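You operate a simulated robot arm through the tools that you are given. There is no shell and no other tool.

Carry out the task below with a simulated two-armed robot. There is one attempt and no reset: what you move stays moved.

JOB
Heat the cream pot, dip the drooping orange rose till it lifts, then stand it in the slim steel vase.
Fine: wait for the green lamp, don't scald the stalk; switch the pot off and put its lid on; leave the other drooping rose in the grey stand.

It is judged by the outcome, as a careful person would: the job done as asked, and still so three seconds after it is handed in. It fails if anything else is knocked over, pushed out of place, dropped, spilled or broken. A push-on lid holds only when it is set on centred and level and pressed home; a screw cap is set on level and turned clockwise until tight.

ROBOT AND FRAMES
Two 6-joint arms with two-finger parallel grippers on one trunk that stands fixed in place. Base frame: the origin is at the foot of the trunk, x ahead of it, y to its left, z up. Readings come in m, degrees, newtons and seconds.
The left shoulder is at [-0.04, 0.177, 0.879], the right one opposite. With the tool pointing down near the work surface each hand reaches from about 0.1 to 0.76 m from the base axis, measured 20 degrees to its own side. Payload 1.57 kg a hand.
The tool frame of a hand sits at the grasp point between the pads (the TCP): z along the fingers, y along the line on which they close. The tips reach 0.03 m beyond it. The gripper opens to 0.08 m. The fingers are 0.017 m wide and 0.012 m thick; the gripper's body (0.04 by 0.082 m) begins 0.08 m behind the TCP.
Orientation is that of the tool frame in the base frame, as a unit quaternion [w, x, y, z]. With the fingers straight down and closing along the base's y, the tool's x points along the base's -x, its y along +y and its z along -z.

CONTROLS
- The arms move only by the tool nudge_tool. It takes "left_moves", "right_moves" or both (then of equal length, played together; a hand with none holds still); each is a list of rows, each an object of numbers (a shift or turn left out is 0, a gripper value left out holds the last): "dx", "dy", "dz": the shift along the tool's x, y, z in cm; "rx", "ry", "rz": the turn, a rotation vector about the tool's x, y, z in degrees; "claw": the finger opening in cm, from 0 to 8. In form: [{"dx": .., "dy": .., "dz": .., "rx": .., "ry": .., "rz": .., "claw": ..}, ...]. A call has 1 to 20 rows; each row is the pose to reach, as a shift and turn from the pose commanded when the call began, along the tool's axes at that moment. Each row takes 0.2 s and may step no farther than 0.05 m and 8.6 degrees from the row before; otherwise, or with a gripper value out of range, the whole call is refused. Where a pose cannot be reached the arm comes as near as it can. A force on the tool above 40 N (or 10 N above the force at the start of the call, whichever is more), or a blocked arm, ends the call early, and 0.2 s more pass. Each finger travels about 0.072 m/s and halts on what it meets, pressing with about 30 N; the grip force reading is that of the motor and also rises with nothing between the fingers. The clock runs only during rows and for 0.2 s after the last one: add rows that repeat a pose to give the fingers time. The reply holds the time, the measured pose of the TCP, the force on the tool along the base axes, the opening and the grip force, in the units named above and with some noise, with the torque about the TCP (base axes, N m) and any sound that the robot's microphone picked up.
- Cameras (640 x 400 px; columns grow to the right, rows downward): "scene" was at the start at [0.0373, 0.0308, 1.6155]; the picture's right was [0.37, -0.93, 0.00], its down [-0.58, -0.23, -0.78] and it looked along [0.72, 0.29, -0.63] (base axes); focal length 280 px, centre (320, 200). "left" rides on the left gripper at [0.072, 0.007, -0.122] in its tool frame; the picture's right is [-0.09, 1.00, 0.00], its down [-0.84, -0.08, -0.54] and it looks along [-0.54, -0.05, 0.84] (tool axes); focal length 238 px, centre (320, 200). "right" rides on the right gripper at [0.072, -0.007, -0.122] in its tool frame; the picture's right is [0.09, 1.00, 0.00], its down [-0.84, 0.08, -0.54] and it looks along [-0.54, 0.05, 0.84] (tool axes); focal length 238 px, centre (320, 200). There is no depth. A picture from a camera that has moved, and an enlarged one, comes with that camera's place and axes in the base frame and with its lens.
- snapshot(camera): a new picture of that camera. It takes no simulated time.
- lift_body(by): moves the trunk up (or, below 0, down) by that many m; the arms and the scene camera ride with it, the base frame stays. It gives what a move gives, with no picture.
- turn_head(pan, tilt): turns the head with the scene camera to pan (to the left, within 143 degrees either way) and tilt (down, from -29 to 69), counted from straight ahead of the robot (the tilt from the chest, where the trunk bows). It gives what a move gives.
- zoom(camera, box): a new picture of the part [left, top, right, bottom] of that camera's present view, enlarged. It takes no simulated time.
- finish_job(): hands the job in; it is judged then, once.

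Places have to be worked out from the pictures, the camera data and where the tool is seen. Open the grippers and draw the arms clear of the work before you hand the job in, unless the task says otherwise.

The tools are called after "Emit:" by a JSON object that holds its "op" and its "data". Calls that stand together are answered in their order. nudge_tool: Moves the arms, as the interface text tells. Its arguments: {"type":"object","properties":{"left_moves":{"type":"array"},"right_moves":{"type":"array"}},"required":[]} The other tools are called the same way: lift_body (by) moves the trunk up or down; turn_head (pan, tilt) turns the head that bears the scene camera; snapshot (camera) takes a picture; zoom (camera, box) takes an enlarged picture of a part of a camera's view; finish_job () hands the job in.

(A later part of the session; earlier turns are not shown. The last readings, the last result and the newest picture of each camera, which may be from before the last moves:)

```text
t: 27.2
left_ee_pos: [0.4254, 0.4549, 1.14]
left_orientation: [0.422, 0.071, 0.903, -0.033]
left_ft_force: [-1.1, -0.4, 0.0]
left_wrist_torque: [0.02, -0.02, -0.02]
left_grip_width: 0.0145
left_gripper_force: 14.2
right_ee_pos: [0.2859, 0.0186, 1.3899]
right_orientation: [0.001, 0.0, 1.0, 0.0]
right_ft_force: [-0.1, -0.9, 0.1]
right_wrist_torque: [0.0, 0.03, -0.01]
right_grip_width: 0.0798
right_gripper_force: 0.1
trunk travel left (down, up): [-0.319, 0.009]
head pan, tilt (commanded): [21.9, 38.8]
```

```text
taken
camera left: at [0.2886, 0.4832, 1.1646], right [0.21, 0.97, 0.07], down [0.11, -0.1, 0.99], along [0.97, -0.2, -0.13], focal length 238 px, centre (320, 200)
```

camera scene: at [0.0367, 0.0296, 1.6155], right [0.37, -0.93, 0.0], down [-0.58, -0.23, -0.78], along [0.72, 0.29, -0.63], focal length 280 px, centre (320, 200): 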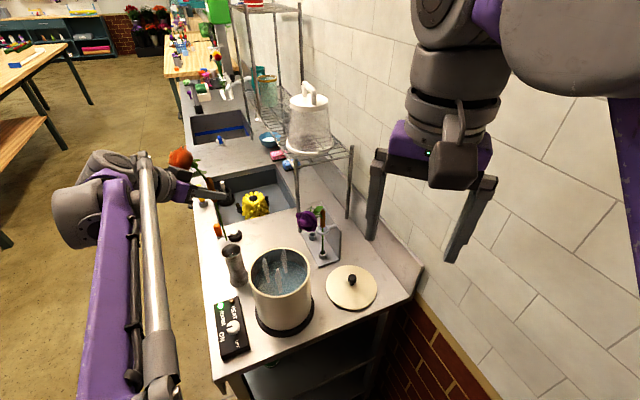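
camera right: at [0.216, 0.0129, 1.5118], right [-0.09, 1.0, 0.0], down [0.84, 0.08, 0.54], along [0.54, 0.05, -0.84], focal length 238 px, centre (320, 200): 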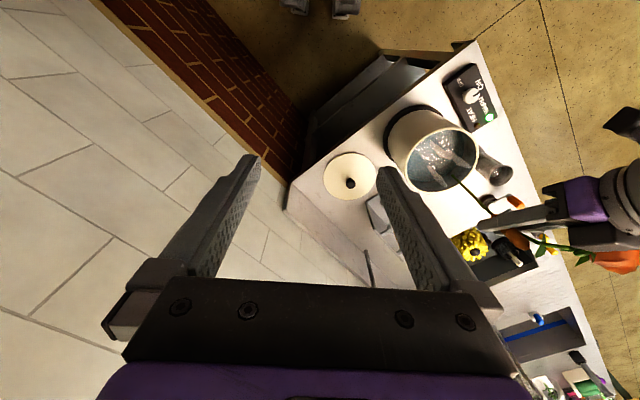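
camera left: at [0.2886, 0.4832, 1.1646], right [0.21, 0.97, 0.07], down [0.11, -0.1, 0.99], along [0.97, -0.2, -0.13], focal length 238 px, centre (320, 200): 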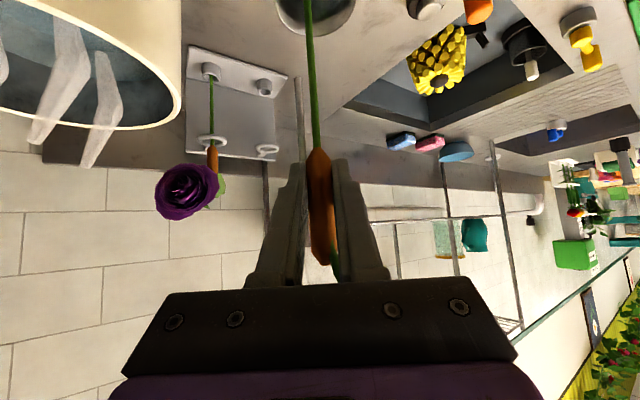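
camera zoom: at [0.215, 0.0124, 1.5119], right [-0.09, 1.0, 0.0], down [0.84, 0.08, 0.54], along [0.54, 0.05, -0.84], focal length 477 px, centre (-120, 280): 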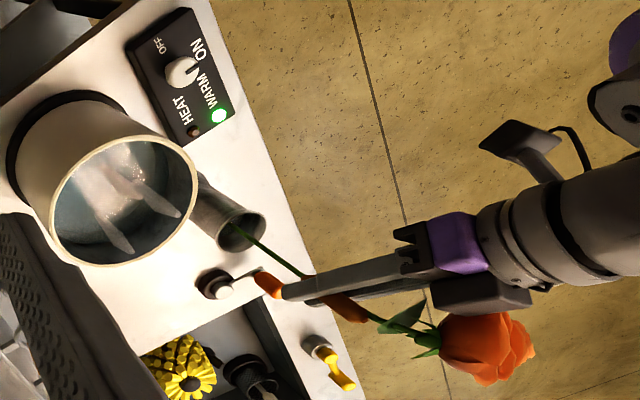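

The stalk is inside the vase mouth. I lower another 8.3 cm in smaller steps.

Emit:
{"op": "nudge_tool", "data": {"left_moves": [{"dx": 1.92, "dz": 1.6}, {"dx": 3.83, "dz": 3.2}, {"dx": 5.37, "dz": 4.49}, {"dx": 6.36, "dz": 5.32}, {"dx": 6.36, "dz": 5.32}]}}

Emit:
{"op": "zoom", "data": {"camera": "scene", "box": [180, 170, 280, 300]}}

Emit:
{"op": "snapshot", "data": {"camera": "left"}}

Emit:
{"op": "zoom", "data": {"camera": "right", "box": [440, 60, 640, 260]}}

```text
t: 28.4
left_ee_pos: [0.4257, 0.4547, 1.0582]
left_orientation: [0.421, 0.071, 0.904, -0.033]
left_ft_force: [-0.3, -0.2, -0.6]
left_wrist_torque: [0.02, -0.01, 0.01]
left_grip_width: 0.0148
left_gripper_force: 14.1
right_ee_pos: [0.2848, 0.0198, 1.3901]
right_orientation: [0.0, -0.001, 1.0, -0.001]
right_ft_force: [0.1, -0.4, 0.0]
right_wrist_torque: [0.0, 0.01, 0.0]
right_grip_width: 0.0803
right_gripper_force: 0.0
trunk travel left (down, up): [-0.319, 0.009]
head pan, tilt (commanded): [21.9, 38.8]
```

```text
3.08 times, centred on (230, 235) of scene
camera zoom: at [0.0373, 0.0306, 1.6155], right [0.37, -0.93, 0.0], down [-0.58, -0.23, -0.78], along [0.72, 0.29, -0.63], focal length 863 px, centre (597, 92)
```

zoom: 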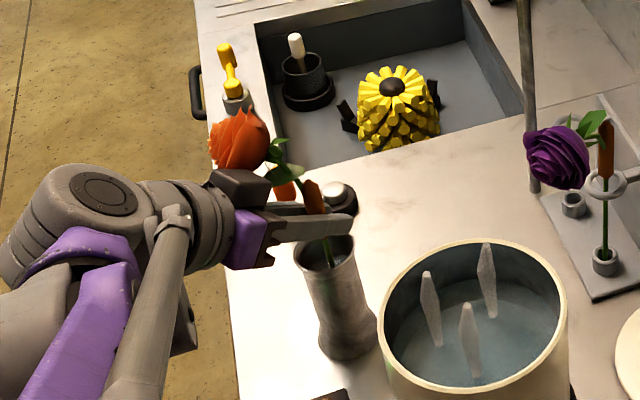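

```text
taken
camera left: at [0.2897, 0.4825, 1.0817], right [0.21, 0.97, 0.07], down [0.11, -0.1, 0.99], along [0.97, -0.2, -0.13], focal length 238 px, centre (320, 200)
```

left: 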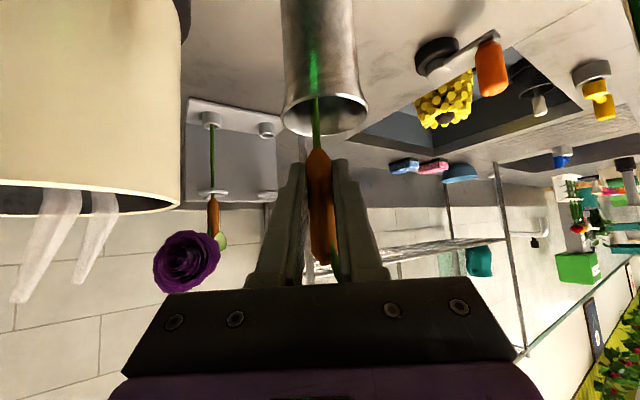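

```text
2.00 times, centred on (540, 160) of right
camera zoom: at [0.215, 0.0122, 1.5119], right [-0.09, 1.0, 0.0], down [0.84, 0.08, 0.54], along [0.54, 0.05, -0.84], focal length 477 px, centre (-120, 280)
```

zoom: 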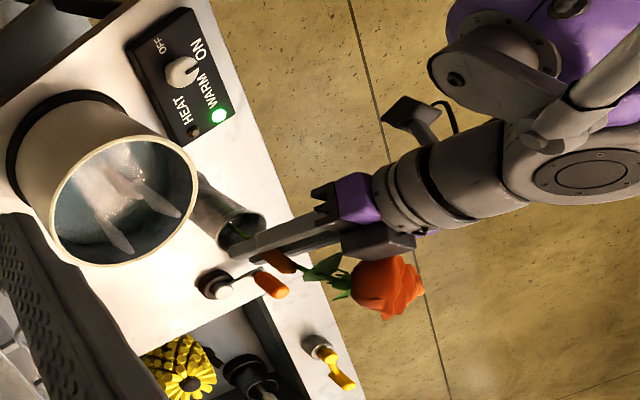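

The stalk is well inside (end ≈0.896). I lower gently in 3 mm steps, watching for contact with the vase floor.

Emit:
{"op": "nudge_tool", "data": {"left_moves": [{"dx": 0.23, "dz": 0.19}, {"dx": 0.46, "dz": 0.38}, {"dx": 0.46, "dz": 0.38}]}}

Emit:
{"op": "snapshot", "data": {"camera": "left"}}

```text
t: 29.2
left_ee_pos: [0.4252, 0.454, 1.0512]
left_orientation: [0.421, 0.072, 0.903, -0.034]
left_ft_force: [-0.7, 0.1, -0.2]
left_wrist_torque: [-0.05, -0.04, 0.01]
left_grip_width: 0.0148
left_gripper_force: 13.9
right_ee_pos: [0.2859, 0.0184, 1.3893]
right_orientation: [0.0, -0.001, 1.0, 0.0]
right_ft_force: [0.4, -0.8, 0.7]
right_wrist_torque: [0.01, 0.01, -0.01]
right_grip_width: 0.0801
right_gripper_force: 0.0
trunk travel left (down, up): [-0.319, 0.009]
head pan, tilt (commanded): [21.9, 38.8]
```

```text
taken
camera left: at [0.2893, 0.4829, 1.0759], right [0.21, 0.97, 0.07], down [0.11, -0.1, 0.99], along [0.97, -0.2, -0.13], focal length 238 px, centre (320, 200)
```

left: 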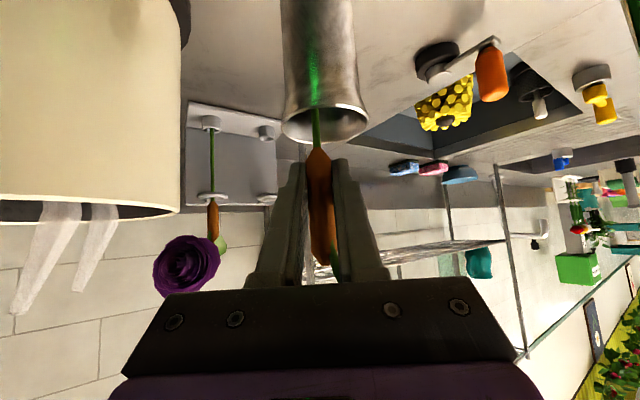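

Still no contact. I lower 5 mm more in steps of 2.5 mm.

Emit:
{"op": "nudge_tool", "data": {"left_moves": [{"dx": 0.19, "dz": 0.16}, {"dx": 0.38, "dz": 0.32}, {"dx": 0.38, "dz": 0.32}]}}

```text
t: 30.0
left_ee_pos: [0.4258, 0.453, 1.0463]
left_orientation: [0.422, 0.071, 0.903, -0.033]
left_ft_force: [0.1, 0.2, 9.0]
left_wrist_torque: [0.07, -0.14, 0.01]
left_grip_width: 0.0148
left_gripper_force: 14.0
right_ee_pos: [0.2858, 0.0186, 1.3901]
right_orientation: [0.0, 0.0, 1.0, -0.001]
right_ft_force: [-0.3, -0.2, 0.3]
right_wrist_torque: [0.02, -0.01, 0.03]
right_grip_width: 0.0799
right_gripper_force: 0.0
trunk travel left (down, up): [-0.319, 0.009]
head pan, tilt (commanded): [21.9, 38.8]
```

The stalk's end has touched the vase floor (9 N). I ease off 1 mm and open the fingers gently.

Emit:
{"op": "nudge_tool", "data": {"left_moves": [{"dx": -0.08, "dz": -0.06, "claw": 0.6}, {"dx": -0.08, "dz": -0.06, "claw": 1.6}, {"dx": -0.08, "dz": -0.06, "claw": 2.0}, {"dx": -0.08, "dz": -0.06, "claw": 2.4}]}}

Emit:
{"op": "snapshot", "data": {"camera": "left"}}

Emit:
{"op": "zoom", "data": {"camera": "scene", "box": [180, 170, 280, 300]}}

Emit:
{"op": "zoom", "data": {"camera": "right", "box": [490, 120, 610, 240]}}

```text
t: 31.0
left_ee_pos: [0.426, 0.4548, 1.0482]
left_orientation: [0.422, 0.072, 0.903, -0.033]
left_ft_force: [0.3, -0.2, -0.6]
left_wrist_torque: [0.01, 0.02, -0.02]
left_grip_width: 0.024
left_gripper_force: 0.0
right_ee_pos: [0.285, 0.0193, 1.3907]
right_orientation: [0.0, 0.0, 1.0, 0.0]
right_ft_force: [0.2, 0.7, -0.2]
right_wrist_torque: [-0.02, -0.03, -0.03]
right_grip_width: 0.0803
right_gripper_force: 0.0
trunk travel left (down, up): [-0.319, 0.009]
head pan, tilt (commanded): [21.9, 38.8]
```

```text
taken
camera left: at [0.2895, 0.4831, 1.0723], right [0.21, 0.97, 0.07], down [0.11, -0.1, 0.99], along [0.97, -0.2, -0.13], focal length 238 px, centre (320, 200)
```

left: 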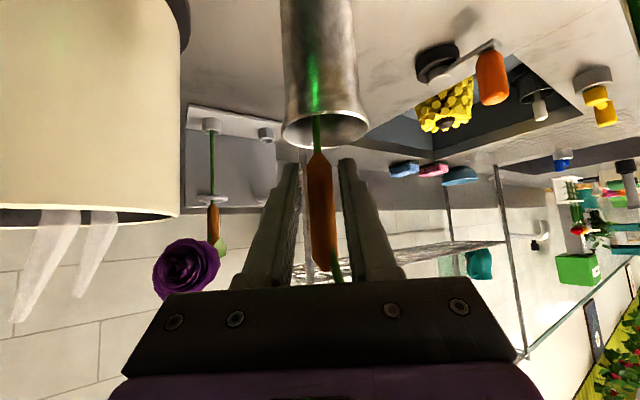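

```text
3.08 times, centred on (230, 235) of scene
camera zoom: at [0.0373, 0.0308, 1.6154], right [0.37, -0.93, 0.0], down [-0.58, -0.23, -0.78], along [0.72, 0.29, -0.63], focal length 863 px, centre (597, 92)
```

zoom: 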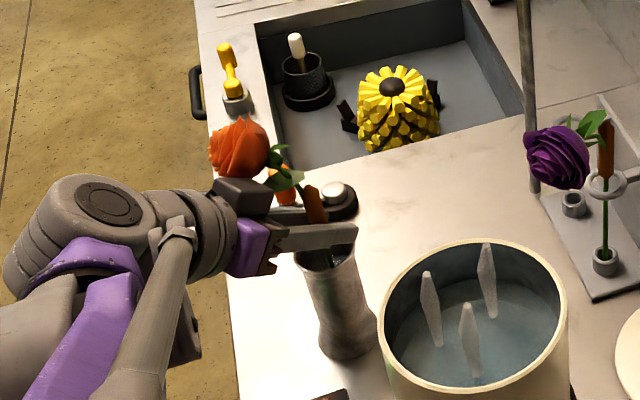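

```text
3.33 times, centred on (550, 180) of right
camera zoom: at [0.215, 0.0124, 1.5119], right [-0.09, 1.0, 0.0], down [0.84, 0.08, 0.54], along [0.54, 0.05, -0.84], focal length 794 px, centre (-447, 267)
```

zoom: 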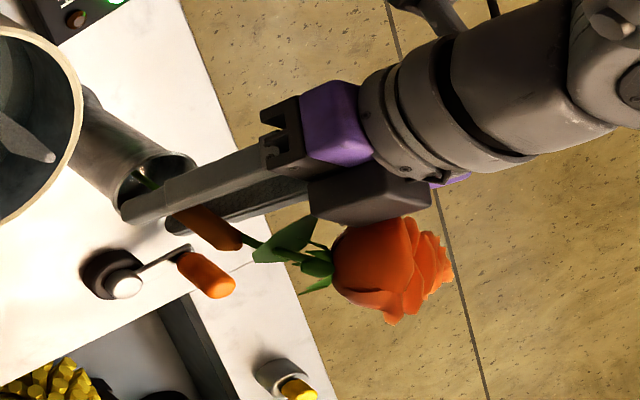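

The rose stands in the vase. I open the fingers wider, shift the hand 1 cm to the right so that the housing leaves the flower, and look.

Emit:
{"op": "nudge_tool", "data": {"left_moves": [{"claw": 4.6}, {"claw": 4.6}, {"dy": -0.5, "claw": 4.6}, {"dy": -1.0, "claw": 4.6}, {"dy": -1.0, "claw": 4.6}]}}

Emit:
{"op": "snapshot", "data": {"camera": "left"}}

Emit:
{"op": "zoom", "data": {"camera": "scene", "box": [180, 170, 280, 300]}}

Emit:
{"op": "zoom", "data": {"camera": "right", "box": [490, 120, 610, 240]}}

```text
t: 32.2
left_ee_pos: [0.4241, 0.4453, 1.0477]
left_orientation: [0.421, 0.071, 0.904, -0.033]
left_ft_force: [0.7, -0.2, 0.4]
left_wrist_torque: [0.03, 0.01, -0.03]
left_grip_width: 0.0461
left_gripper_force: 0.0
right_ee_pos: [0.2868, 0.0188, 1.3897]
right_orientation: [0.0, 0.0, 1.0, -0.001]
right_ft_force: [-0.4, 0.2, 0.2]
right_wrist_torque: [-0.03, 0.01, -0.01]
right_grip_width: 0.0801
right_gripper_force: 0.0
trunk travel left (down, up): [-0.319, 0.009]
head pan, tilt (commanded): [21.9, 38.8]
```

```text
taken
camera left: at [0.288, 0.4731, 1.0724], right [0.21, 0.97, 0.07], down [0.11, -0.1, 0.99], along [0.97, -0.2, -0.13], focal length 238 px, centre (320, 200)
```

left: 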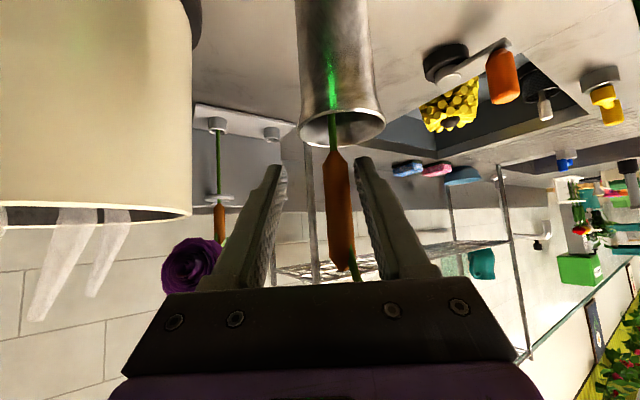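

```text
3.08 times, centred on (230, 235) of scene
camera zoom: at [0.0374, 0.0309, 1.6154], right [0.37, -0.93, 0.0], down [-0.58, -0.23, -0.78], along [0.72, 0.29, -0.63], focal length 863 px, centre (597, 92)
```

zoom: 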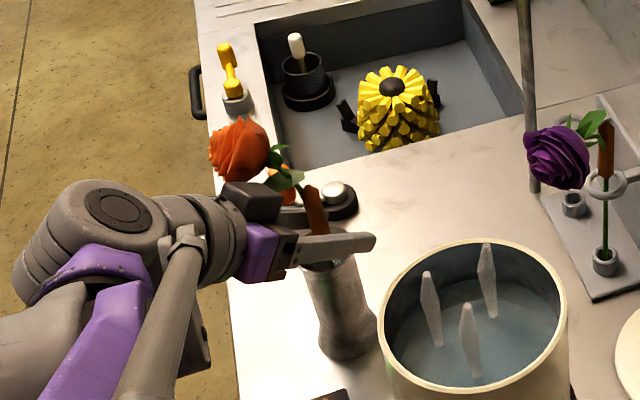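

```text
3.33 times, centred on (550, 180) of right
camera zoom: at [0.2151, 0.0125, 1.5119], right [-0.09, 1.0, 0.0], down [0.84, 0.08, 0.54], along [0.54, 0.05, -0.84], focal length 794 px, centre (-447, 267)
```

zoom: 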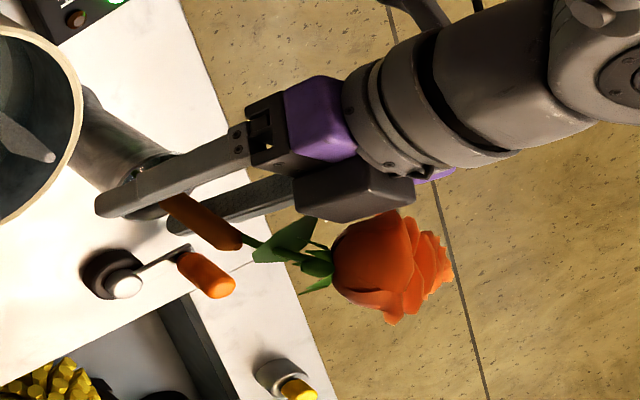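

The flower did not move when the housing drew away, so it was not blocked. I back the hand off along its axis to get a clear side view of the rose.

Emit:
{"op": "nudge_tool", "data": {"left_moves": [{"dz": -2.5}, {"dz": -5}, {"dz": -8}, {"dz": -11}, {"dz": -14}, {"dz": -14}]}}

Emit:
{"op": "snapshot", "data": {"camera": "left"}}

Emit:
{"op": "zoom", "data": {"camera": "scene", "box": [180, 170, 280, 300]}}

Emit:
{"op": "zoom", "data": {"camera": "right", "box": [490, 120, 610, 240]}}

```text
t: 33.6
left_ee_pos: [0.3177, 0.462, 1.1368]
left_orientation: [0.421, 0.072, 0.904, -0.034]
left_ft_force: [0.5, 0.2, 0.1]
left_wrist_torque: [0.03, -0.06, 0.02]
left_grip_width: 0.046
left_gripper_force: 0.0
right_ee_pos: [0.2863, 0.0197, 1.3886]
right_orientation: [-0.001, 0.0, 1.0, 0.0]
right_ft_force: [-0.4, 0.5, 0.8]
right_wrist_torque: [0.02, -0.02, -0.04]
right_grip_width: 0.08
right_gripper_force: 0.0
trunk travel left (down, up): [-0.319, 0.009]
head pan, tilt (commanded): [21.9, 38.8]
```

```text
taken
camera left: at [0.1812, 0.4901, 1.162], right [0.21, 0.97, 0.07], down [0.11, -0.1, 0.99], along [0.97, -0.2, -0.13], focal length 238 px, centre (320, 200)
```

left: 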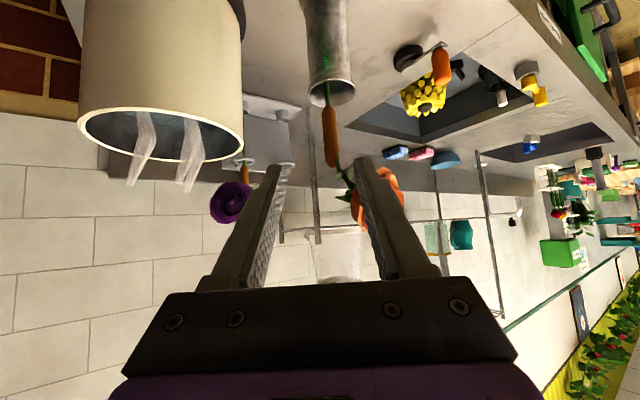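

```text
3.08 times, centred on (230, 235) of scene
camera zoom: at [0.0376, 0.031, 1.6154], right [0.37, -0.93, 0.0], down [-0.58, -0.23, -0.78], along [0.72, 0.29, -0.63], focal length 863 px, centre (597, 92)
```

zoom: 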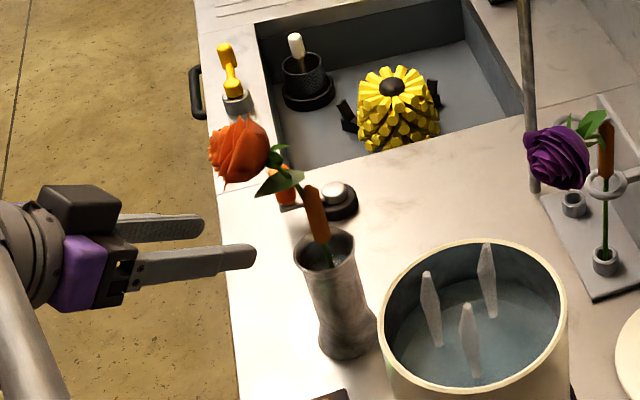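

```text
3.33 times, centred on (550, 180) of right
camera zoom: at [0.2153, 0.0126, 1.5119], right [-0.09, 1.0, 0.0], down [0.84, 0.08, 0.54], along [0.54, 0.05, -0.84], focal length 794 px, centre (-447, 267)
```

zoom: 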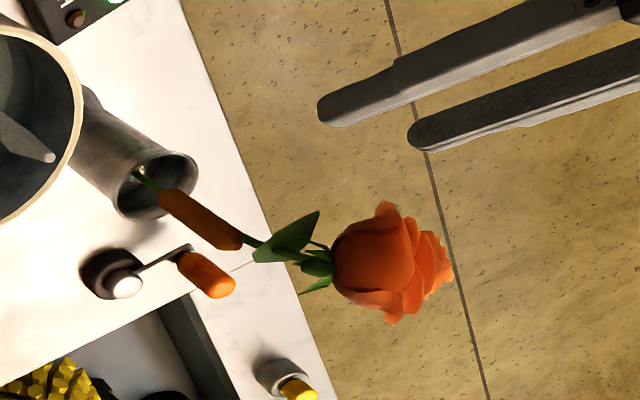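

The rose stands on its own in the vase. I zoom from the left camera for a side view of its neck.

Emit:
{"op": "zoom", "data": {"camera": "left", "box": [280, 60, 440, 240]}}

Emit:
{"op": "zoom", "data": {"camera": "scene", "box": [200, 195, 260, 260]}}

Emit:
{"op": "zoom", "data": {"camera": "scene", "box": [270, 180, 350, 270]}}

```text
2.22 times, centred on (360, 150) of left
camera zoom: at [0.1812, 0.4901, 1.162], right [0.21, 0.97, 0.07], down [0.11, -0.1, 0.99], along [0.97, -0.2, -0.13], focal length 530 px, centre (231, 311)
```

zoom: 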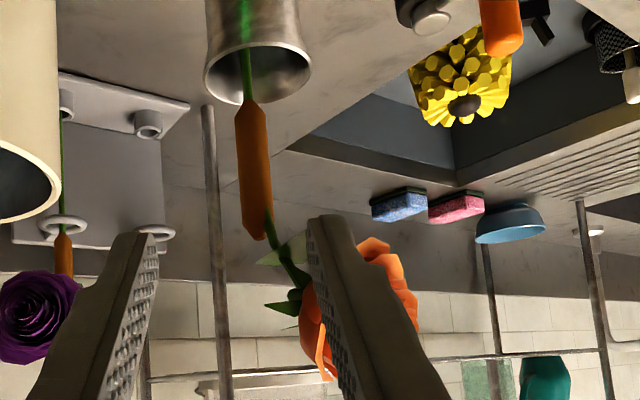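

```text
6.15 times, centred on (230, 228) of scene
camera zoom: at [0.0376, 0.031, 1.6154], right [0.37, -0.93, 0.0], down [-0.58, -0.23, -0.78], along [0.72, 0.29, -0.63], focal length 1726 px, centre (874, 31)
```

zoom: 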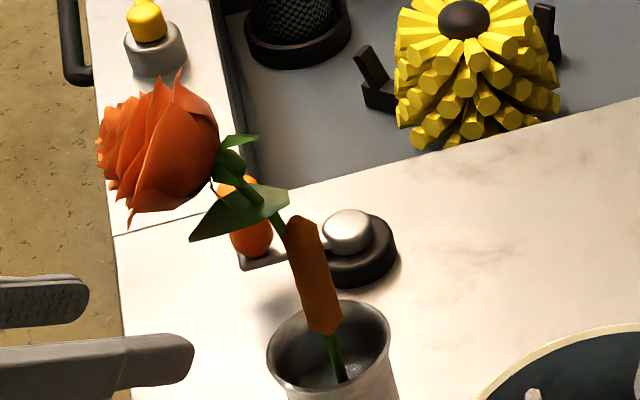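

```text
4.44 times, centred on (310, 225) of scene
camera zoom: at [0.0376, 0.031, 1.6154], right [0.37, -0.93, 0.0], down [-0.58, -0.23, -0.78], along [0.72, 0.29, -0.63], focal length 1247 px, centre (364, 89)
```

zoom: 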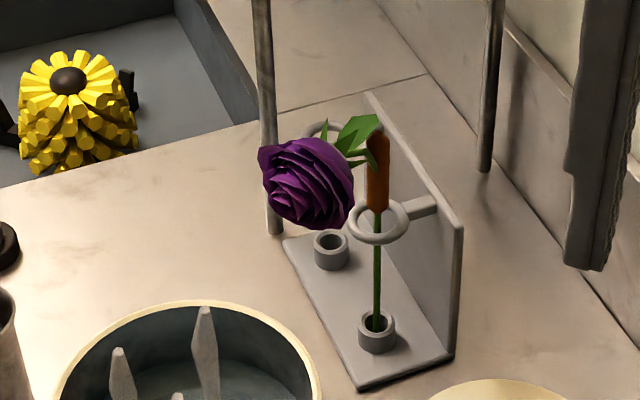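

From these views the flower's face still points roughly sideways, so it may be only partly lifted. I raise the hand 10 cm for an unobstructed side view.

Emit:
{"op": "nudge_tool", "data": {"left_moves": [{"dx": -3, "dz": -2.5}, {"dx": -6, "dz": -5}, {"dx": -8.4, "dz": -7}, {"dx": -8.4, "dz": -7}]}}

Emit:
{"op": "snapshot", "data": {"camera": "left"}}

Emit:
{"op": "zoom", "data": {"camera": "left", "box": [260, 0, 420, 150]}}

Emit:
{"op": "zoom", "data": {"camera": "right", "box": [420, 50, 620, 250]}}

```text
t: 34.6
left_ee_pos: [0.3185, 0.4618, 1.2478]
left_orientation: [0.421, 0.071, 0.903, -0.033]
left_ft_force: [0.2, -0.2, 0.3]
left_wrist_torque: [0.05, -0.03, 0.0]
left_grip_width: 0.0459
left_gripper_force: 0.0
right_ee_pos: [0.2858, 0.0186, 1.3898]
right_orientation: [-0.001, -0.001, 1.0, 0.0]
right_ft_force: [0.8, -0.1, -0.5]
right_wrist_torque: [-0.02, 0.0, -0.02]
right_grip_width: 0.0803
right_gripper_force: 0.0
trunk travel left (down, up): [-0.319, 0.009]
head pan, tilt (commanded): [21.9, 38.8]
```

```text
taken
camera left: at [0.1823, 0.4897, 1.2728], right [0.21, 0.97, 0.07], down [0.11, -0.1, 0.99], along [0.97, -0.2, -0.13], focal length 238 px, centre (320, 200)
```

left: 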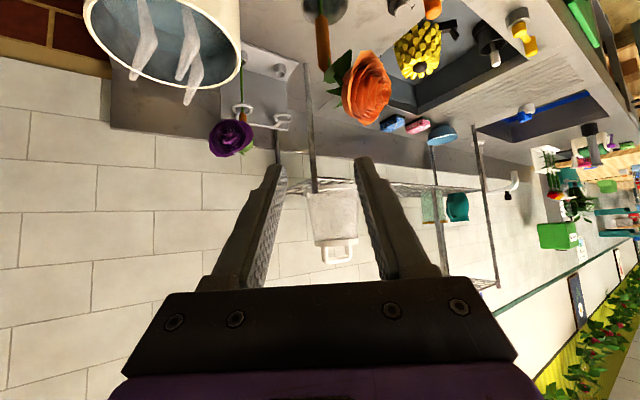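

```text
2.67 times, centred on (340, 75) of left
camera zoom: at [0.1823, 0.4897, 1.2728], right [0.21, 0.97, 0.07], down [0.11, -0.1, 0.99], along [0.97, -0.2, -0.13], focal length 636 px, centre (267, 533)
```

zoom: 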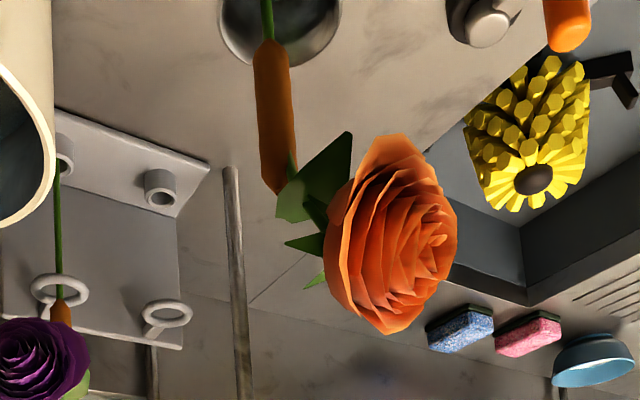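

```text
2.00 times, centred on (520, 150) of right
camera zoom: at [0.2151, 0.0125, 1.5119], right [-0.09, 1.0, 0.0], down [0.84, 0.08, 0.54], along [0.54, 0.05, -0.84], focal length 477 px, centre (-80, 300)
```

zoom: 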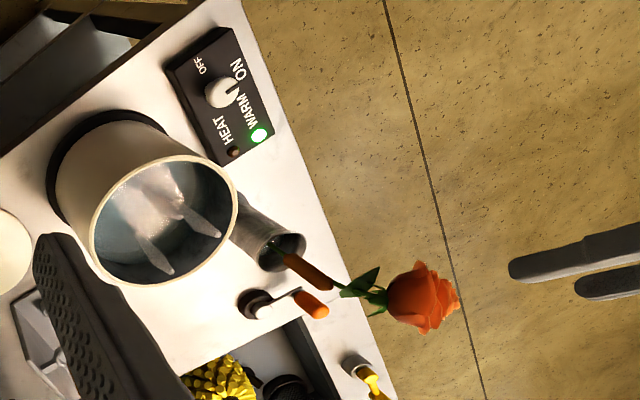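

Triangulated now: sleeve top (0.432, 0.454, 1.091), calyx 35° off upright, and the flower's axis only about 22° above horizontal, so it is roughly half lifted and needs more soaking. I swing the hand to heading +30° so its housing stays away from the flower, and get ready to re-grasp.

Emit:
{"op": "nudge_tool", "data": {"left_moves": [{"dx": 0.62, "dy": -1.42, "dz": 0.74, "rx": -5.98, "rz": -5}, {"dx": 1.24, "dy": -2.84, "dz": 1.49, "rx": -11.96, "rz": -10}, {"dx": 1.87, "dy": -4.25, "dz": 2.23, "rx": -17.94, "rz": -15}, {"dx": 2.49, "dy": -5.67, "dz": 2.98, "rx": -23.9, "rz": -20}, {"dx": 3.11, "dy": -7.09, "dz": 3.72, "rx": -29.9, "rz": -25}, {"dx": 3.11, "dy": -7.09, "dz": 3.72, "rx": -29.9, "rz": -25, "claw": 3.6}]}}

Emit:
{"op": "snapshot", "data": {"camera": "left"}}

Emit:
{"op": "snapshot", "data": {"camera": "scene"}}

```text
t: 35.5
left_ee_pos: [0.3663, 0.421, 1.2362]
left_orientation: [0.42, -0.083, 0.903, 0.036]
left_ft_force: [-0.3, -0.5, 0.1]
left_wrist_torque: [0.02, 0.0, 0.04]
left_grip_width: 0.0459
left_gripper_force: 0.0
right_ee_pos: [0.2854, 0.0162, 1.3897]
right_orientation: [0.001, 0.0, 1.0, 0.002]
right_ft_force: [-0.3, -0.5, 0.2]
right_wrist_torque: [0.01, 0.0, -0.04]
right_grip_width: 0.08
right_gripper_force: 0.1
trunk travel left (down, up): [-0.319, 0.009]
head pan, tilt (commanded): [21.9, 38.8]
stopped in row 4 (left hand): the arm was blocked; the commanded pose is now the measured one
```

```text
taken
camera left: at [0.2275, 0.4024, 1.26], right [-0.12, 0.99, 0.07], down [0.14, -0.05, 0.99], along [0.98, 0.13, -0.13], focal length 238 px, centre (320, 200)
```

left: 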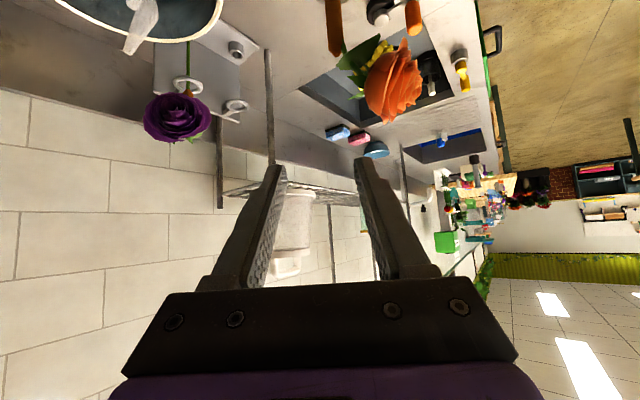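

```text
taken
camera scene: at [0.0368, 0.0273, 1.6155], right [0.37, -0.93, 0.0], down [-0.58, -0.23, -0.78], along [0.72, 0.29, -0.63], focal length 280 px, centre (320, 200)
```

scene: 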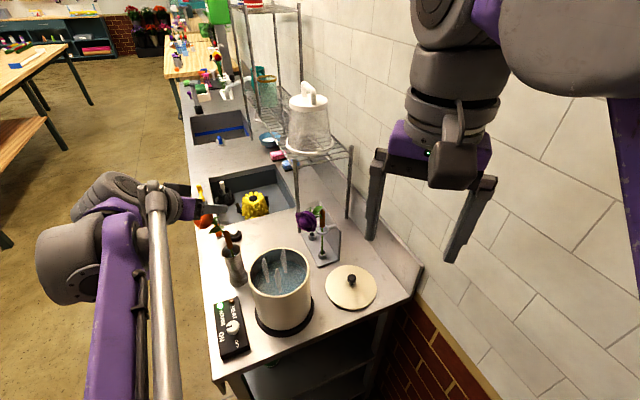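

The arm reached a joint limit on that swing (nothing touched; rose and vase are fine). The heading is now about +10°. I test whether this heading is reachable above the pot before re-grasping.

Emit:
{"op": "nudge_tool", "data": {"left_moves": [{"dx": -0.2, "dy": -3.4, "dz": 0.13}, {"dx": -0.45, "dy": -6.75, "dz": 0.27}, {"dx": -0.67, "dy": -10.1, "dz": 0.4}, {"dx": -0.89, "dy": -13.5, "dz": 0.53}, {"dx": -0.89, "dy": -13.5, "dz": 0.53}]}}

Emit:
{"op": "zoom", "data": {"camera": "scene", "box": [180, 170, 340, 350]}}

Emit:
{"op": "zoom", "data": {"camera": "right", "box": [400, 50, 640, 250]}}

```text
t: 36.7
left_ee_pos: [0.3988, 0.2988, 1.2375]
left_orientation: [0.419, -0.09, 0.903, 0.038]
left_ft_force: [0.3, -0.2, -0.2]
left_wrist_torque: [-0.02, -0.01, -0.01]
left_grip_width: 0.0461
left_gripper_force: 0.1
right_ee_pos: [0.286, 0.0186, 1.3901]
right_orientation: [0.0, 0.0, 1.0, 0.0]
right_ft_force: [-0.5, -0.2, -0.1]
right_wrist_torque: [-0.02, -0.01, 0.01]
right_grip_width: 0.08
right_gripper_force: 0.2
trunk travel left (down, up): [-0.319, 0.009]
head pan, tilt (commanded): [21.9, 38.8]
```

```text
2.22 times, centred on (260, 260) of scene
camera zoom: at [0.0375, 0.0314, 1.6154], right [0.37, -0.93, 0.0], down [-0.58, -0.23, -0.78], along [0.72, 0.29, -0.63], focal length 623 px, centre (453, 67)
```

zoom: 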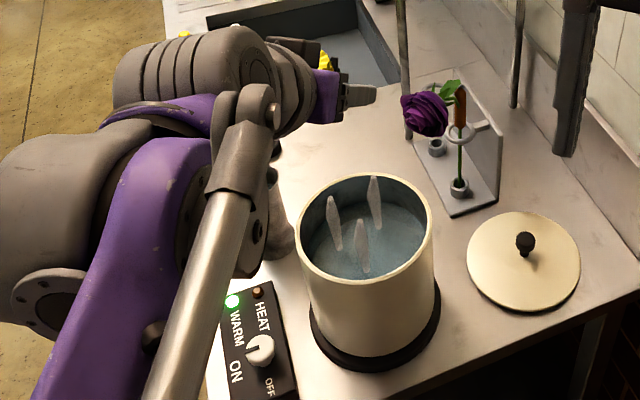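

```text
2.00 times, centred on (520, 150) of right
camera zoom: at [0.2155, 0.0133, 1.5117], right [-0.09, 1.0, 0.0], down [0.84, 0.08, 0.54], along [0.54, 0.05, -0.84], focal length 477 px, centre (-80, 300)
```

zoom: 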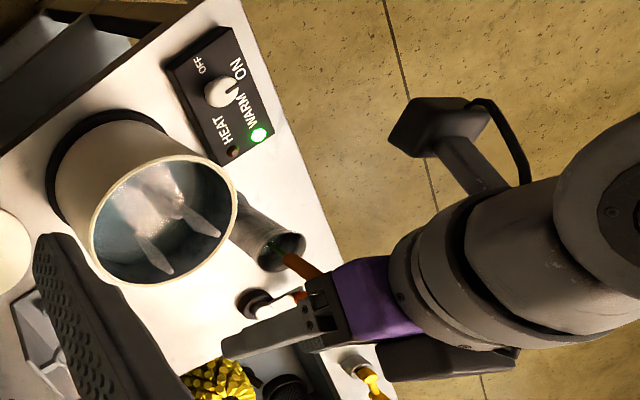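

At +11° the arm is right at a limit (about 1 cm short). I turn back to heading ≈0°, which leaves more margin, and then return to the vase.

Emit:
{"op": "nudge_tool", "data": {"left_moves": [{"rx": 4.2, "rz": 3.5, "claw": 4}, {"rx": 8.4, "rz": 7.07, "claw": 4}, {"rx": 8.4, "rz": 7.07, "claw": 4}]}}

```text
t: 37.5
left_ee_pos: [0.3995, 0.2981, 1.2397]
left_orientation: [0.421, -0.002, 0.907, -0.003]
left_ft_force: [-0.5, 0.1, 0.3]
left_wrist_torque: [-0.03, -0.01, 0.0]
left_grip_width: 0.04
left_gripper_force: 0.0
right_ee_pos: [0.2849, 0.0185, 1.3896]
right_orientation: [0.0, -0.001, 1.0, 0.0]
right_ft_force: [0.6, -0.1, 0.7]
right_wrist_torque: [0.0, 0.02, 0.02]
right_grip_width: 0.0799
right_gripper_force: 0.1
trunk travel left (down, up): [-0.319, 0.009]
head pan, tilt (commanded): [21.9, 38.8]
```

Heading is now 0°. I go back around to a standoff behind the vase at (0.33, 0.455), first high, then check the view.

Emit:
{"op": "nudge_tool", "data": {"left_moves": [{"dx": 1.88, "dy": 3.92, "dz": -0.68}, {"dx": 3.76, "dy": 7.85, "dz": -1.37}, {"dx": 5.65, "dy": 11.8, "dz": -2.05}, {"dx": 7.53, "dy": 15.7, "dz": -2.73}, {"dx": 10.4, "dy": 15.7, "dz": -0.3}, {"dx": 13.3, "dy": 15.7, "dz": 2.17}, {"dx": 13.3, "dy": 15.7, "dz": 2.17}]}}

Emit:
{"op": "snapshot", "data": {"camera": "left"}}

Emit:
{"op": "zoom", "data": {"camera": "scene", "box": [160, 170, 280, 300]}}

```text
t: 39.1
left_ee_pos: [0.3294, 0.454, 1.1221]
left_orientation: [0.422, -0.003, 0.906, -0.002]
left_ft_force: [0.6, 0.0, 0.2]
left_wrist_torque: [-0.02, 0.02, -0.01]
left_grip_width: 0.0402
left_gripper_force: 0.1
right_ee_pos: [0.286, 0.0192, 1.39]
right_orientation: [0.0, 0.0, 1.0, 0.0]
right_ft_force: [0.5, -0.3, -0.5]
right_wrist_torque: [-0.02, 0.0, 0.01]
right_grip_width: 0.0799
right_gripper_force: 0.0
trunk travel left (down, up): [-0.319, 0.009]
head pan, tilt (commanded): [21.9, 38.8]
```

```text
taken
camera left: at [0.1898, 0.4612, 1.1467], right [0.06, 1.0, 0.07], down [0.12, -0.07, 0.99], along [0.99, -0.05, -0.13], focal length 238 px, centre (320, 200)
```

left: 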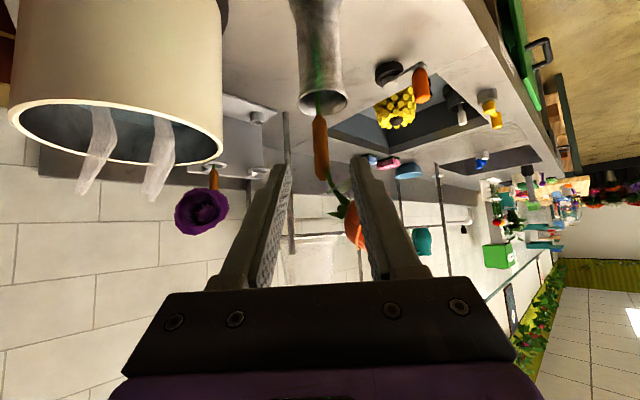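

```text
3.08 times, centred on (220, 235) of scene
camera zoom: at [0.037, 0.0311, 1.6155], right [0.37, -0.93, 0.0], down [-0.58, -0.23, -0.78], along [0.72, 0.29, -0.63], focal length 863 px, centre (628, 92)
```

zoom: 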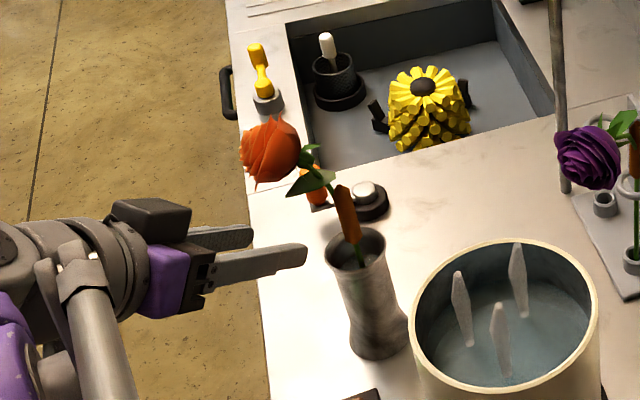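

The sleeve is centred between the fingers. I advance 11.9 cm along the tool axis and re-grasp.

Emit:
{"op": "nudge_tool", "data": {"left_moves": [{"dz": 3}, {"dz": 6}, {"dz": 9}, {"dx": -0.2, "dz": 11.9}, {"dx": -0.2, "dz": 11.9}]}}

Emit:
{"op": "snapshot", "data": {"camera": "left"}}

Emit:
{"op": "zoom", "data": {"camera": "scene", "box": [180, 170, 280, 300]}}

```text
t: 40.3
left_ee_pos: [0.4217, 0.4533, 1.0468]
left_orientation: [0.423, -0.003, 0.906, -0.002]
left_ft_force: [-0.7, -0.4, -0.1]
left_wrist_torque: [0.03, 0.0, -0.01]
left_grip_width: 0.04
left_gripper_force: 0.0
right_ee_pos: [0.2857, 0.0188, 1.3896]
right_orientation: [0.001, 0.0, 1.0, 0.0]
right_ft_force: [-0.5, 0.3, 0.0]
right_wrist_torque: [0.01, -0.02, 0.02]
right_grip_width: 0.0801
right_gripper_force: 0.1
trunk travel left (down, up): [-0.319, 0.009]
head pan, tilt (commanded): [21.9, 38.8]
```

```text
taken
camera left: at [0.2823, 0.4598, 1.071], right [0.06, 1.0, 0.07], down [0.12, -0.07, 0.99], along [0.99, -0.05, -0.13], focal length 238 px, centre (320, 200)
```

left: 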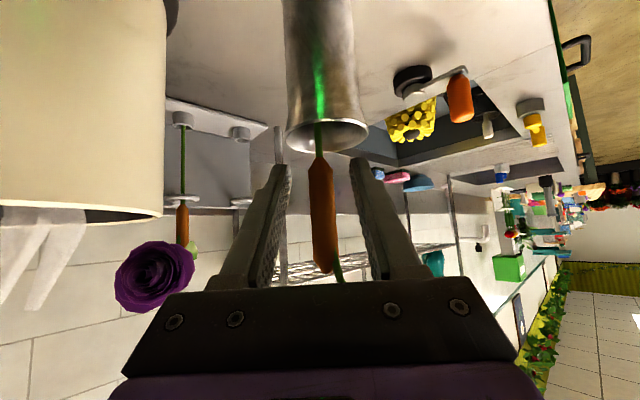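

```text
3.08 times, centred on (230, 235) of scene
camera zoom: at [0.0367, 0.0303, 1.6155], right [0.37, -0.93, 0.0], down [-0.58, -0.23, -0.78], along [0.72, 0.29, -0.63], focal length 863 px, centre (597, 92)
```

zoom: 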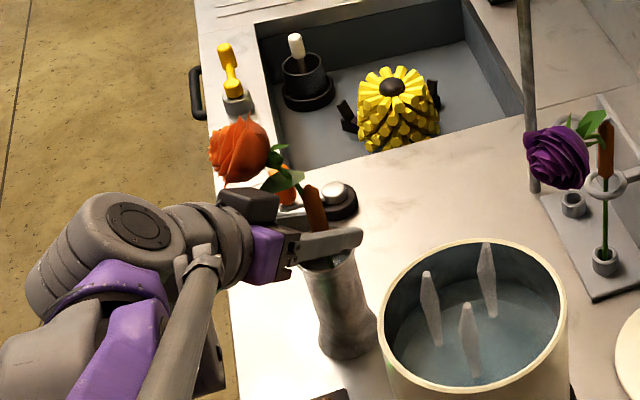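

The sleeve is between the pads. I close the grip and lift 2 cm to check.

Emit:
{"op": "nudge_tool", "data": {"left_moves": [{"claw": 0.6}, {"claw": 0.6}, {"claw": 0.6}, {"dx": -1.53, "dz": -1.29, "claw": 0.6}, {"dx": -1.53, "dz": -1.29, "claw": 0.6}]}}

Emit:
{"op": "snapshot", "data": {"camera": "left"}}

Emit:
{"op": "zoom", "data": {"camera": "scene", "box": [180, 170, 280, 300]}}

Emit:
{"op": "zoom", "data": {"camera": "right", "box": [400, 50, 600, 230]}}

```text
t: 41.5
left_ee_pos: [0.4217, 0.4556, 1.0662]
left_orientation: [0.422, -0.003, 0.906, -0.001]
left_ft_force: [0.2, 0.0, 0.3]
left_wrist_torque: [0.0, 0.01, -0.02]
left_grip_width: 0.0146
left_gripper_force: 14.5
right_ee_pos: [0.2872, 0.0202, 1.3894]
right_orientation: [0.0, 0.001, 1.0, 0.001]
right_ft_force: [0.8, -0.5, 0.2]
right_wrist_torque: [0.0, -0.07, -0.02]
right_grip_width: 0.0803
right_gripper_force: 0.0
trunk travel left (down, up): [-0.319, 0.009]
head pan, tilt (commanded): [21.9, 38.8]
```

```text
taken
camera left: at [0.2823, 0.4605, 1.0912], right [0.06, 1.0, 0.06], down [0.13, -0.07, 0.99], along [0.99, -0.05, -0.13], focal length 238 px, centre (320, 200)
```

left: 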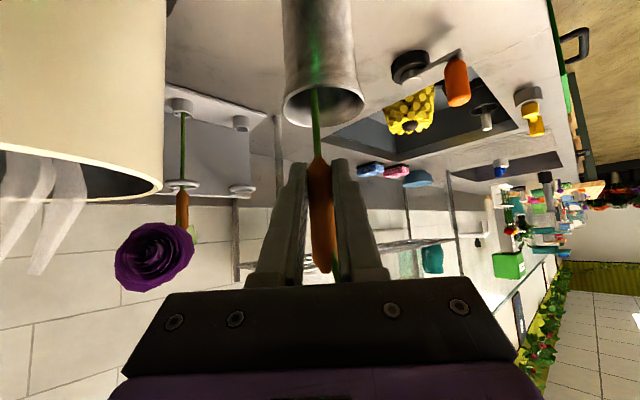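

```text
3.08 times, centred on (230, 235) of scene
camera zoom: at [0.0377, 0.0313, 1.6154], right [0.37, -0.93, 0.0], down [-0.58, -0.23, -0.78], along [0.72, 0.29, -0.63], focal length 863 px, centre (597, 92)
```

zoom: 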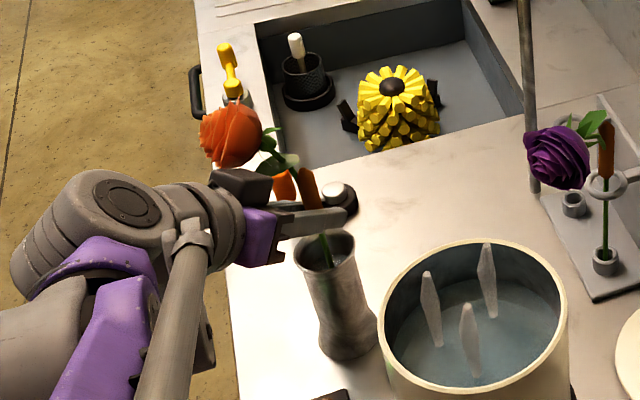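

```text
2.22 times, centred on (500, 140) of right
camera zoom: at [0.2156, 0.0132, 1.5117], right [-0.09, 1.0, 0.0], down [0.84, 0.08, 0.54], along [0.54, 0.05, -0.84], focal length 530 px, centre (-80, 333)
```

zoom: 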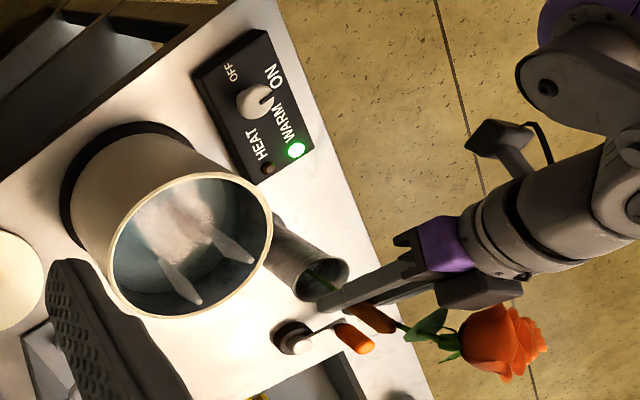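

The grip holds and WARM is still green. I lift clear of the vase and carry the rose back over the pot.

Emit:
{"op": "nudge_tool", "data": {"left_moves": [{"dx": -2.94, "dz": -2.48}, {"dx": -5.88, "dz": -4.97}, {"dx": -8.82, "dz": -7.45}, {"dx": -11.76, "dz": -9.93}, {"dx": -11.4, "dy": -4.14, "dz": -10.36}, {"dx": -11.03, "dy": -8.28, "dz": -10.8}, {"dx": -10.67, "dy": -12.42, "dz": -11.23}, {"dx": -10.3, "dy": -16.56, "dz": -11.66}, {"dx": -10.3, "dy": -16.56, "dz": -11.66}]}}

Emit:
{"op": "zoom", "data": {"camera": "scene", "box": [200, 155, 340, 345]}}

Emit:
{"op": "zoom", "data": {"camera": "right", "box": [400, 50, 640, 250]}}

```text
t: 43.5
left_ee_pos: [0.4002, 0.2893, 1.2215]
left_orientation: [0.422, -0.003, 0.906, -0.002]
left_ft_force: [-0.3, 1.0, -0.1]
left_wrist_torque: [-0.01, 0.0, 0.01]
left_grip_width: 0.0146
left_gripper_force: 13.9
right_ee_pos: [0.2861, 0.0203, 1.3901]
right_orientation: [0.0, 0.0, 1.0, 0.0]
right_ft_force: [0.3, -0.2, 0.6]
right_wrist_torque: [-0.02, 0.0, 0.0]
right_grip_width: 0.08
right_gripper_force: 0.0
trunk travel left (down, up): [-0.319, 0.009]
head pan, tilt (commanded): [21.9, 38.8]
```

```text
2.11 times, centred on (270, 250) of scene
camera zoom: at [0.0381, 0.0315, 1.6155], right [0.37, -0.93, 0.0], down [-0.58, -0.23, -0.78], along [0.72, 0.29, -0.63], focal length 590 px, centre (425, 95)
```

zoom: 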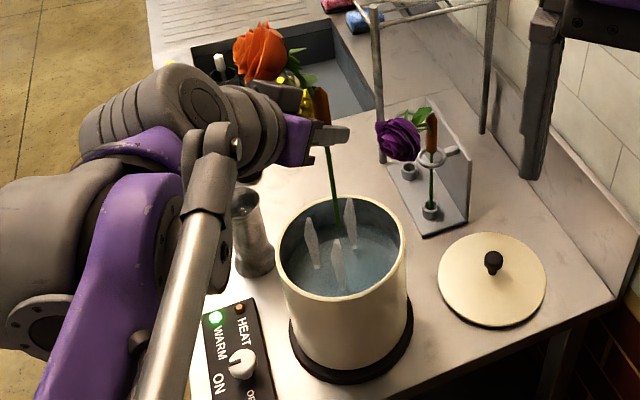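

```text
2.00 times, centred on (520, 150) of right
camera zoom: at [0.216, 0.0133, 1.5117], right [-0.09, 1.0, 0.0], down [0.84, 0.08, 0.54], along [0.54, 0.05, -0.84], focal length 477 px, centre (-80, 300)
```

zoom: 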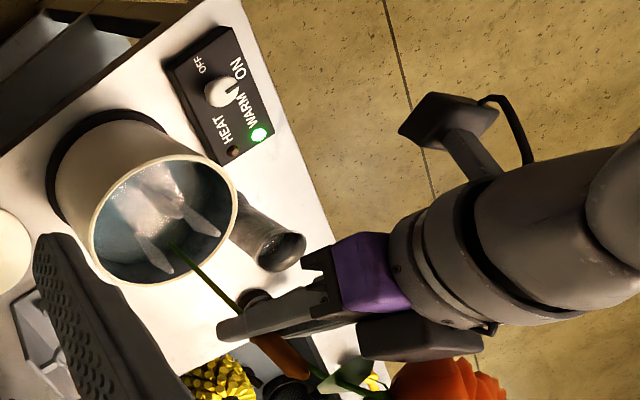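

The stalk is over the water again and WARM is green. I dip once more to the same depth and watch closely.

Emit:
{"op": "nudge_tool", "data": {"left_moves": [{"dx": 3.48, "dz": 2.94}, {"dx": 6.95, "dz": 5.87}, {"dx": 10.42, "dz": 8.8}]}}

Emit:
{"op": "zoom", "data": {"camera": "scene", "box": [215, 190, 315, 300]}}

Emit:
{"op": "zoom", "data": {"camera": "right", "box": [420, 90, 580, 220]}}

```text
t: 44.3
left_ee_pos: [0.3989, 0.2876, 1.0868]
left_orientation: [0.421, -0.002, 0.907, -0.002]
left_ft_force: [-0.1, 0.7, -0.5]
left_wrist_torque: [0.0, -0.03, 0.03]
left_grip_width: 0.0146
left_gripper_force: 13.9
right_ee_pos: [0.2871, 0.0207, 1.3898]
right_orientation: [0.0, 0.0, 1.0, 0.0]
right_ft_force: [-1.3, -0.2, 0.5]
right_wrist_torque: [0.01, 0.0, 0.03]
right_grip_width: 0.0802
right_gripper_force: 0.0
trunk travel left (down, up): [-0.319, 0.009]
head pan, tilt (commanded): [21.9, 38.8]
```

```text
3.64 times, centred on (265, 245) of scene
camera zoom: at [0.0378, 0.0312, 1.6154], right [0.37, -0.93, 0.0], down [-0.58, -0.23, -0.78], along [0.72, 0.29, -0.63], focal length 1020 px, centre (520, 36)
```

zoom: 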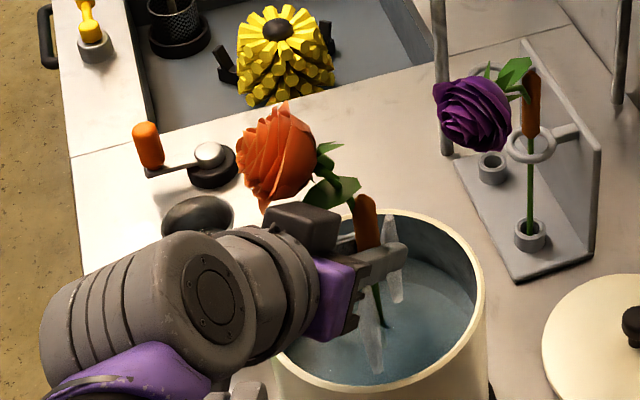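

```text
3.08 times, centred on (500, 155) of right
camera zoom: at [0.2158, 0.0131, 1.5117], right [-0.09, 1.0, 0.0], down [0.84, 0.08, 0.54], along [0.54, 0.05, -0.84], focal length 733 px, centre (-234, 338)
```

zoom: 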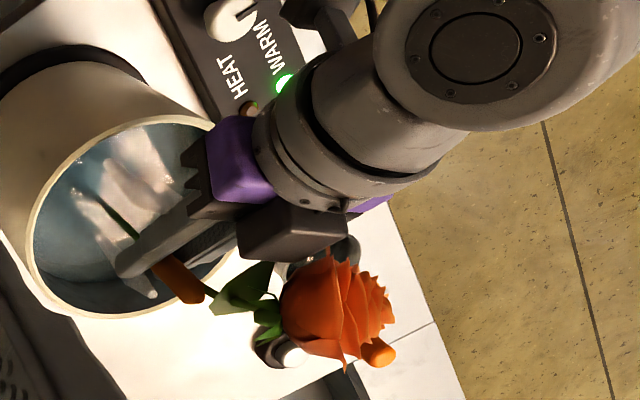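

Immersed again. I hold in short steps and compare the flower each time.

Emit:
{"op": "nudge_tool", "data": {"left_moves": [{"dx": 0}, {"dx": 0}]}}

Emit:
{"op": "zoom", "data": {"camera": "scene", "box": [215, 190, 315, 300]}}

Emit:
{"op": "zoom", "data": {"camera": "right", "box": [420, 90, 580, 220]}}

```text
t: 44.9
left_ee_pos: [0.3983, 0.2884, 1.0868]
left_orientation: [0.422, -0.004, 0.907, 0.0]
left_ft_force: [0.1, -0.1, -0.5]
left_wrist_torque: [0.0, -0.03, -0.01]
left_grip_width: 0.0145
left_gripper_force: 13.8
right_ee_pos: [0.2869, 0.0194, 1.389]
right_orientation: [0.0, 0.0, 1.0, 0.0]
right_ft_force: [-0.4, 0.4, 0.1]
right_wrist_torque: [0.0, -0.02, 0.0]
right_grip_width: 0.0801
right_gripper_force: 0.0
trunk travel left (down, up): [-0.319, 0.009]
head pan, tilt (commanded): [21.9, 38.8]
```

```text
3.64 times, centred on (265, 245) of scene
camera zoom: at [0.0374, 0.0309, 1.6155], right [0.37, -0.93, 0.0], down [-0.58, -0.23, -0.78], along [0.72, 0.29, -0.63], focal length 1020 px, centre (520, 36)
```

zoom: 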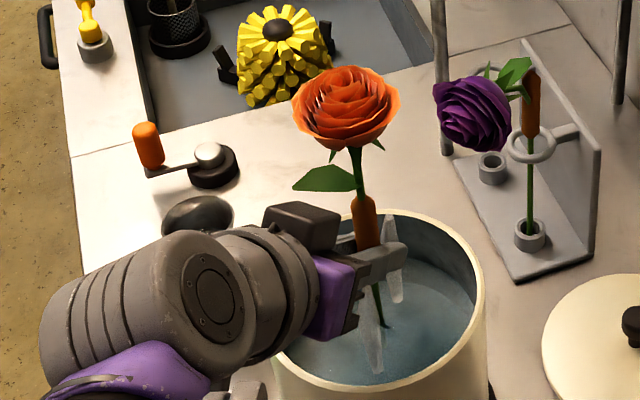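

```text
3.08 times, centred on (500, 155) of right
camera zoom: at [0.2154, 0.0127, 1.5118], right [-0.09, 1.0, 0.0], down [0.84, 0.08, 0.54], along [0.54, 0.05, -0.84], focal length 733 px, centre (-234, 338)
```

zoom: 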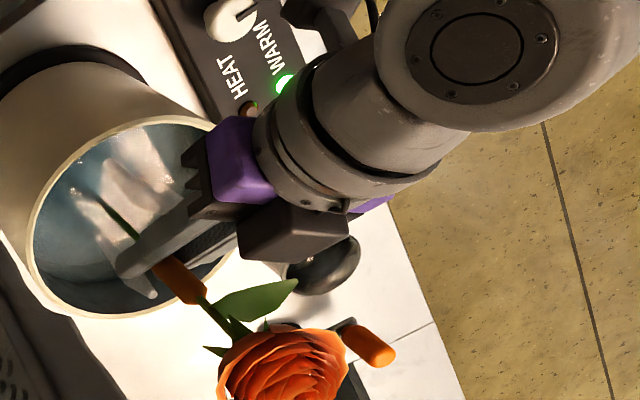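

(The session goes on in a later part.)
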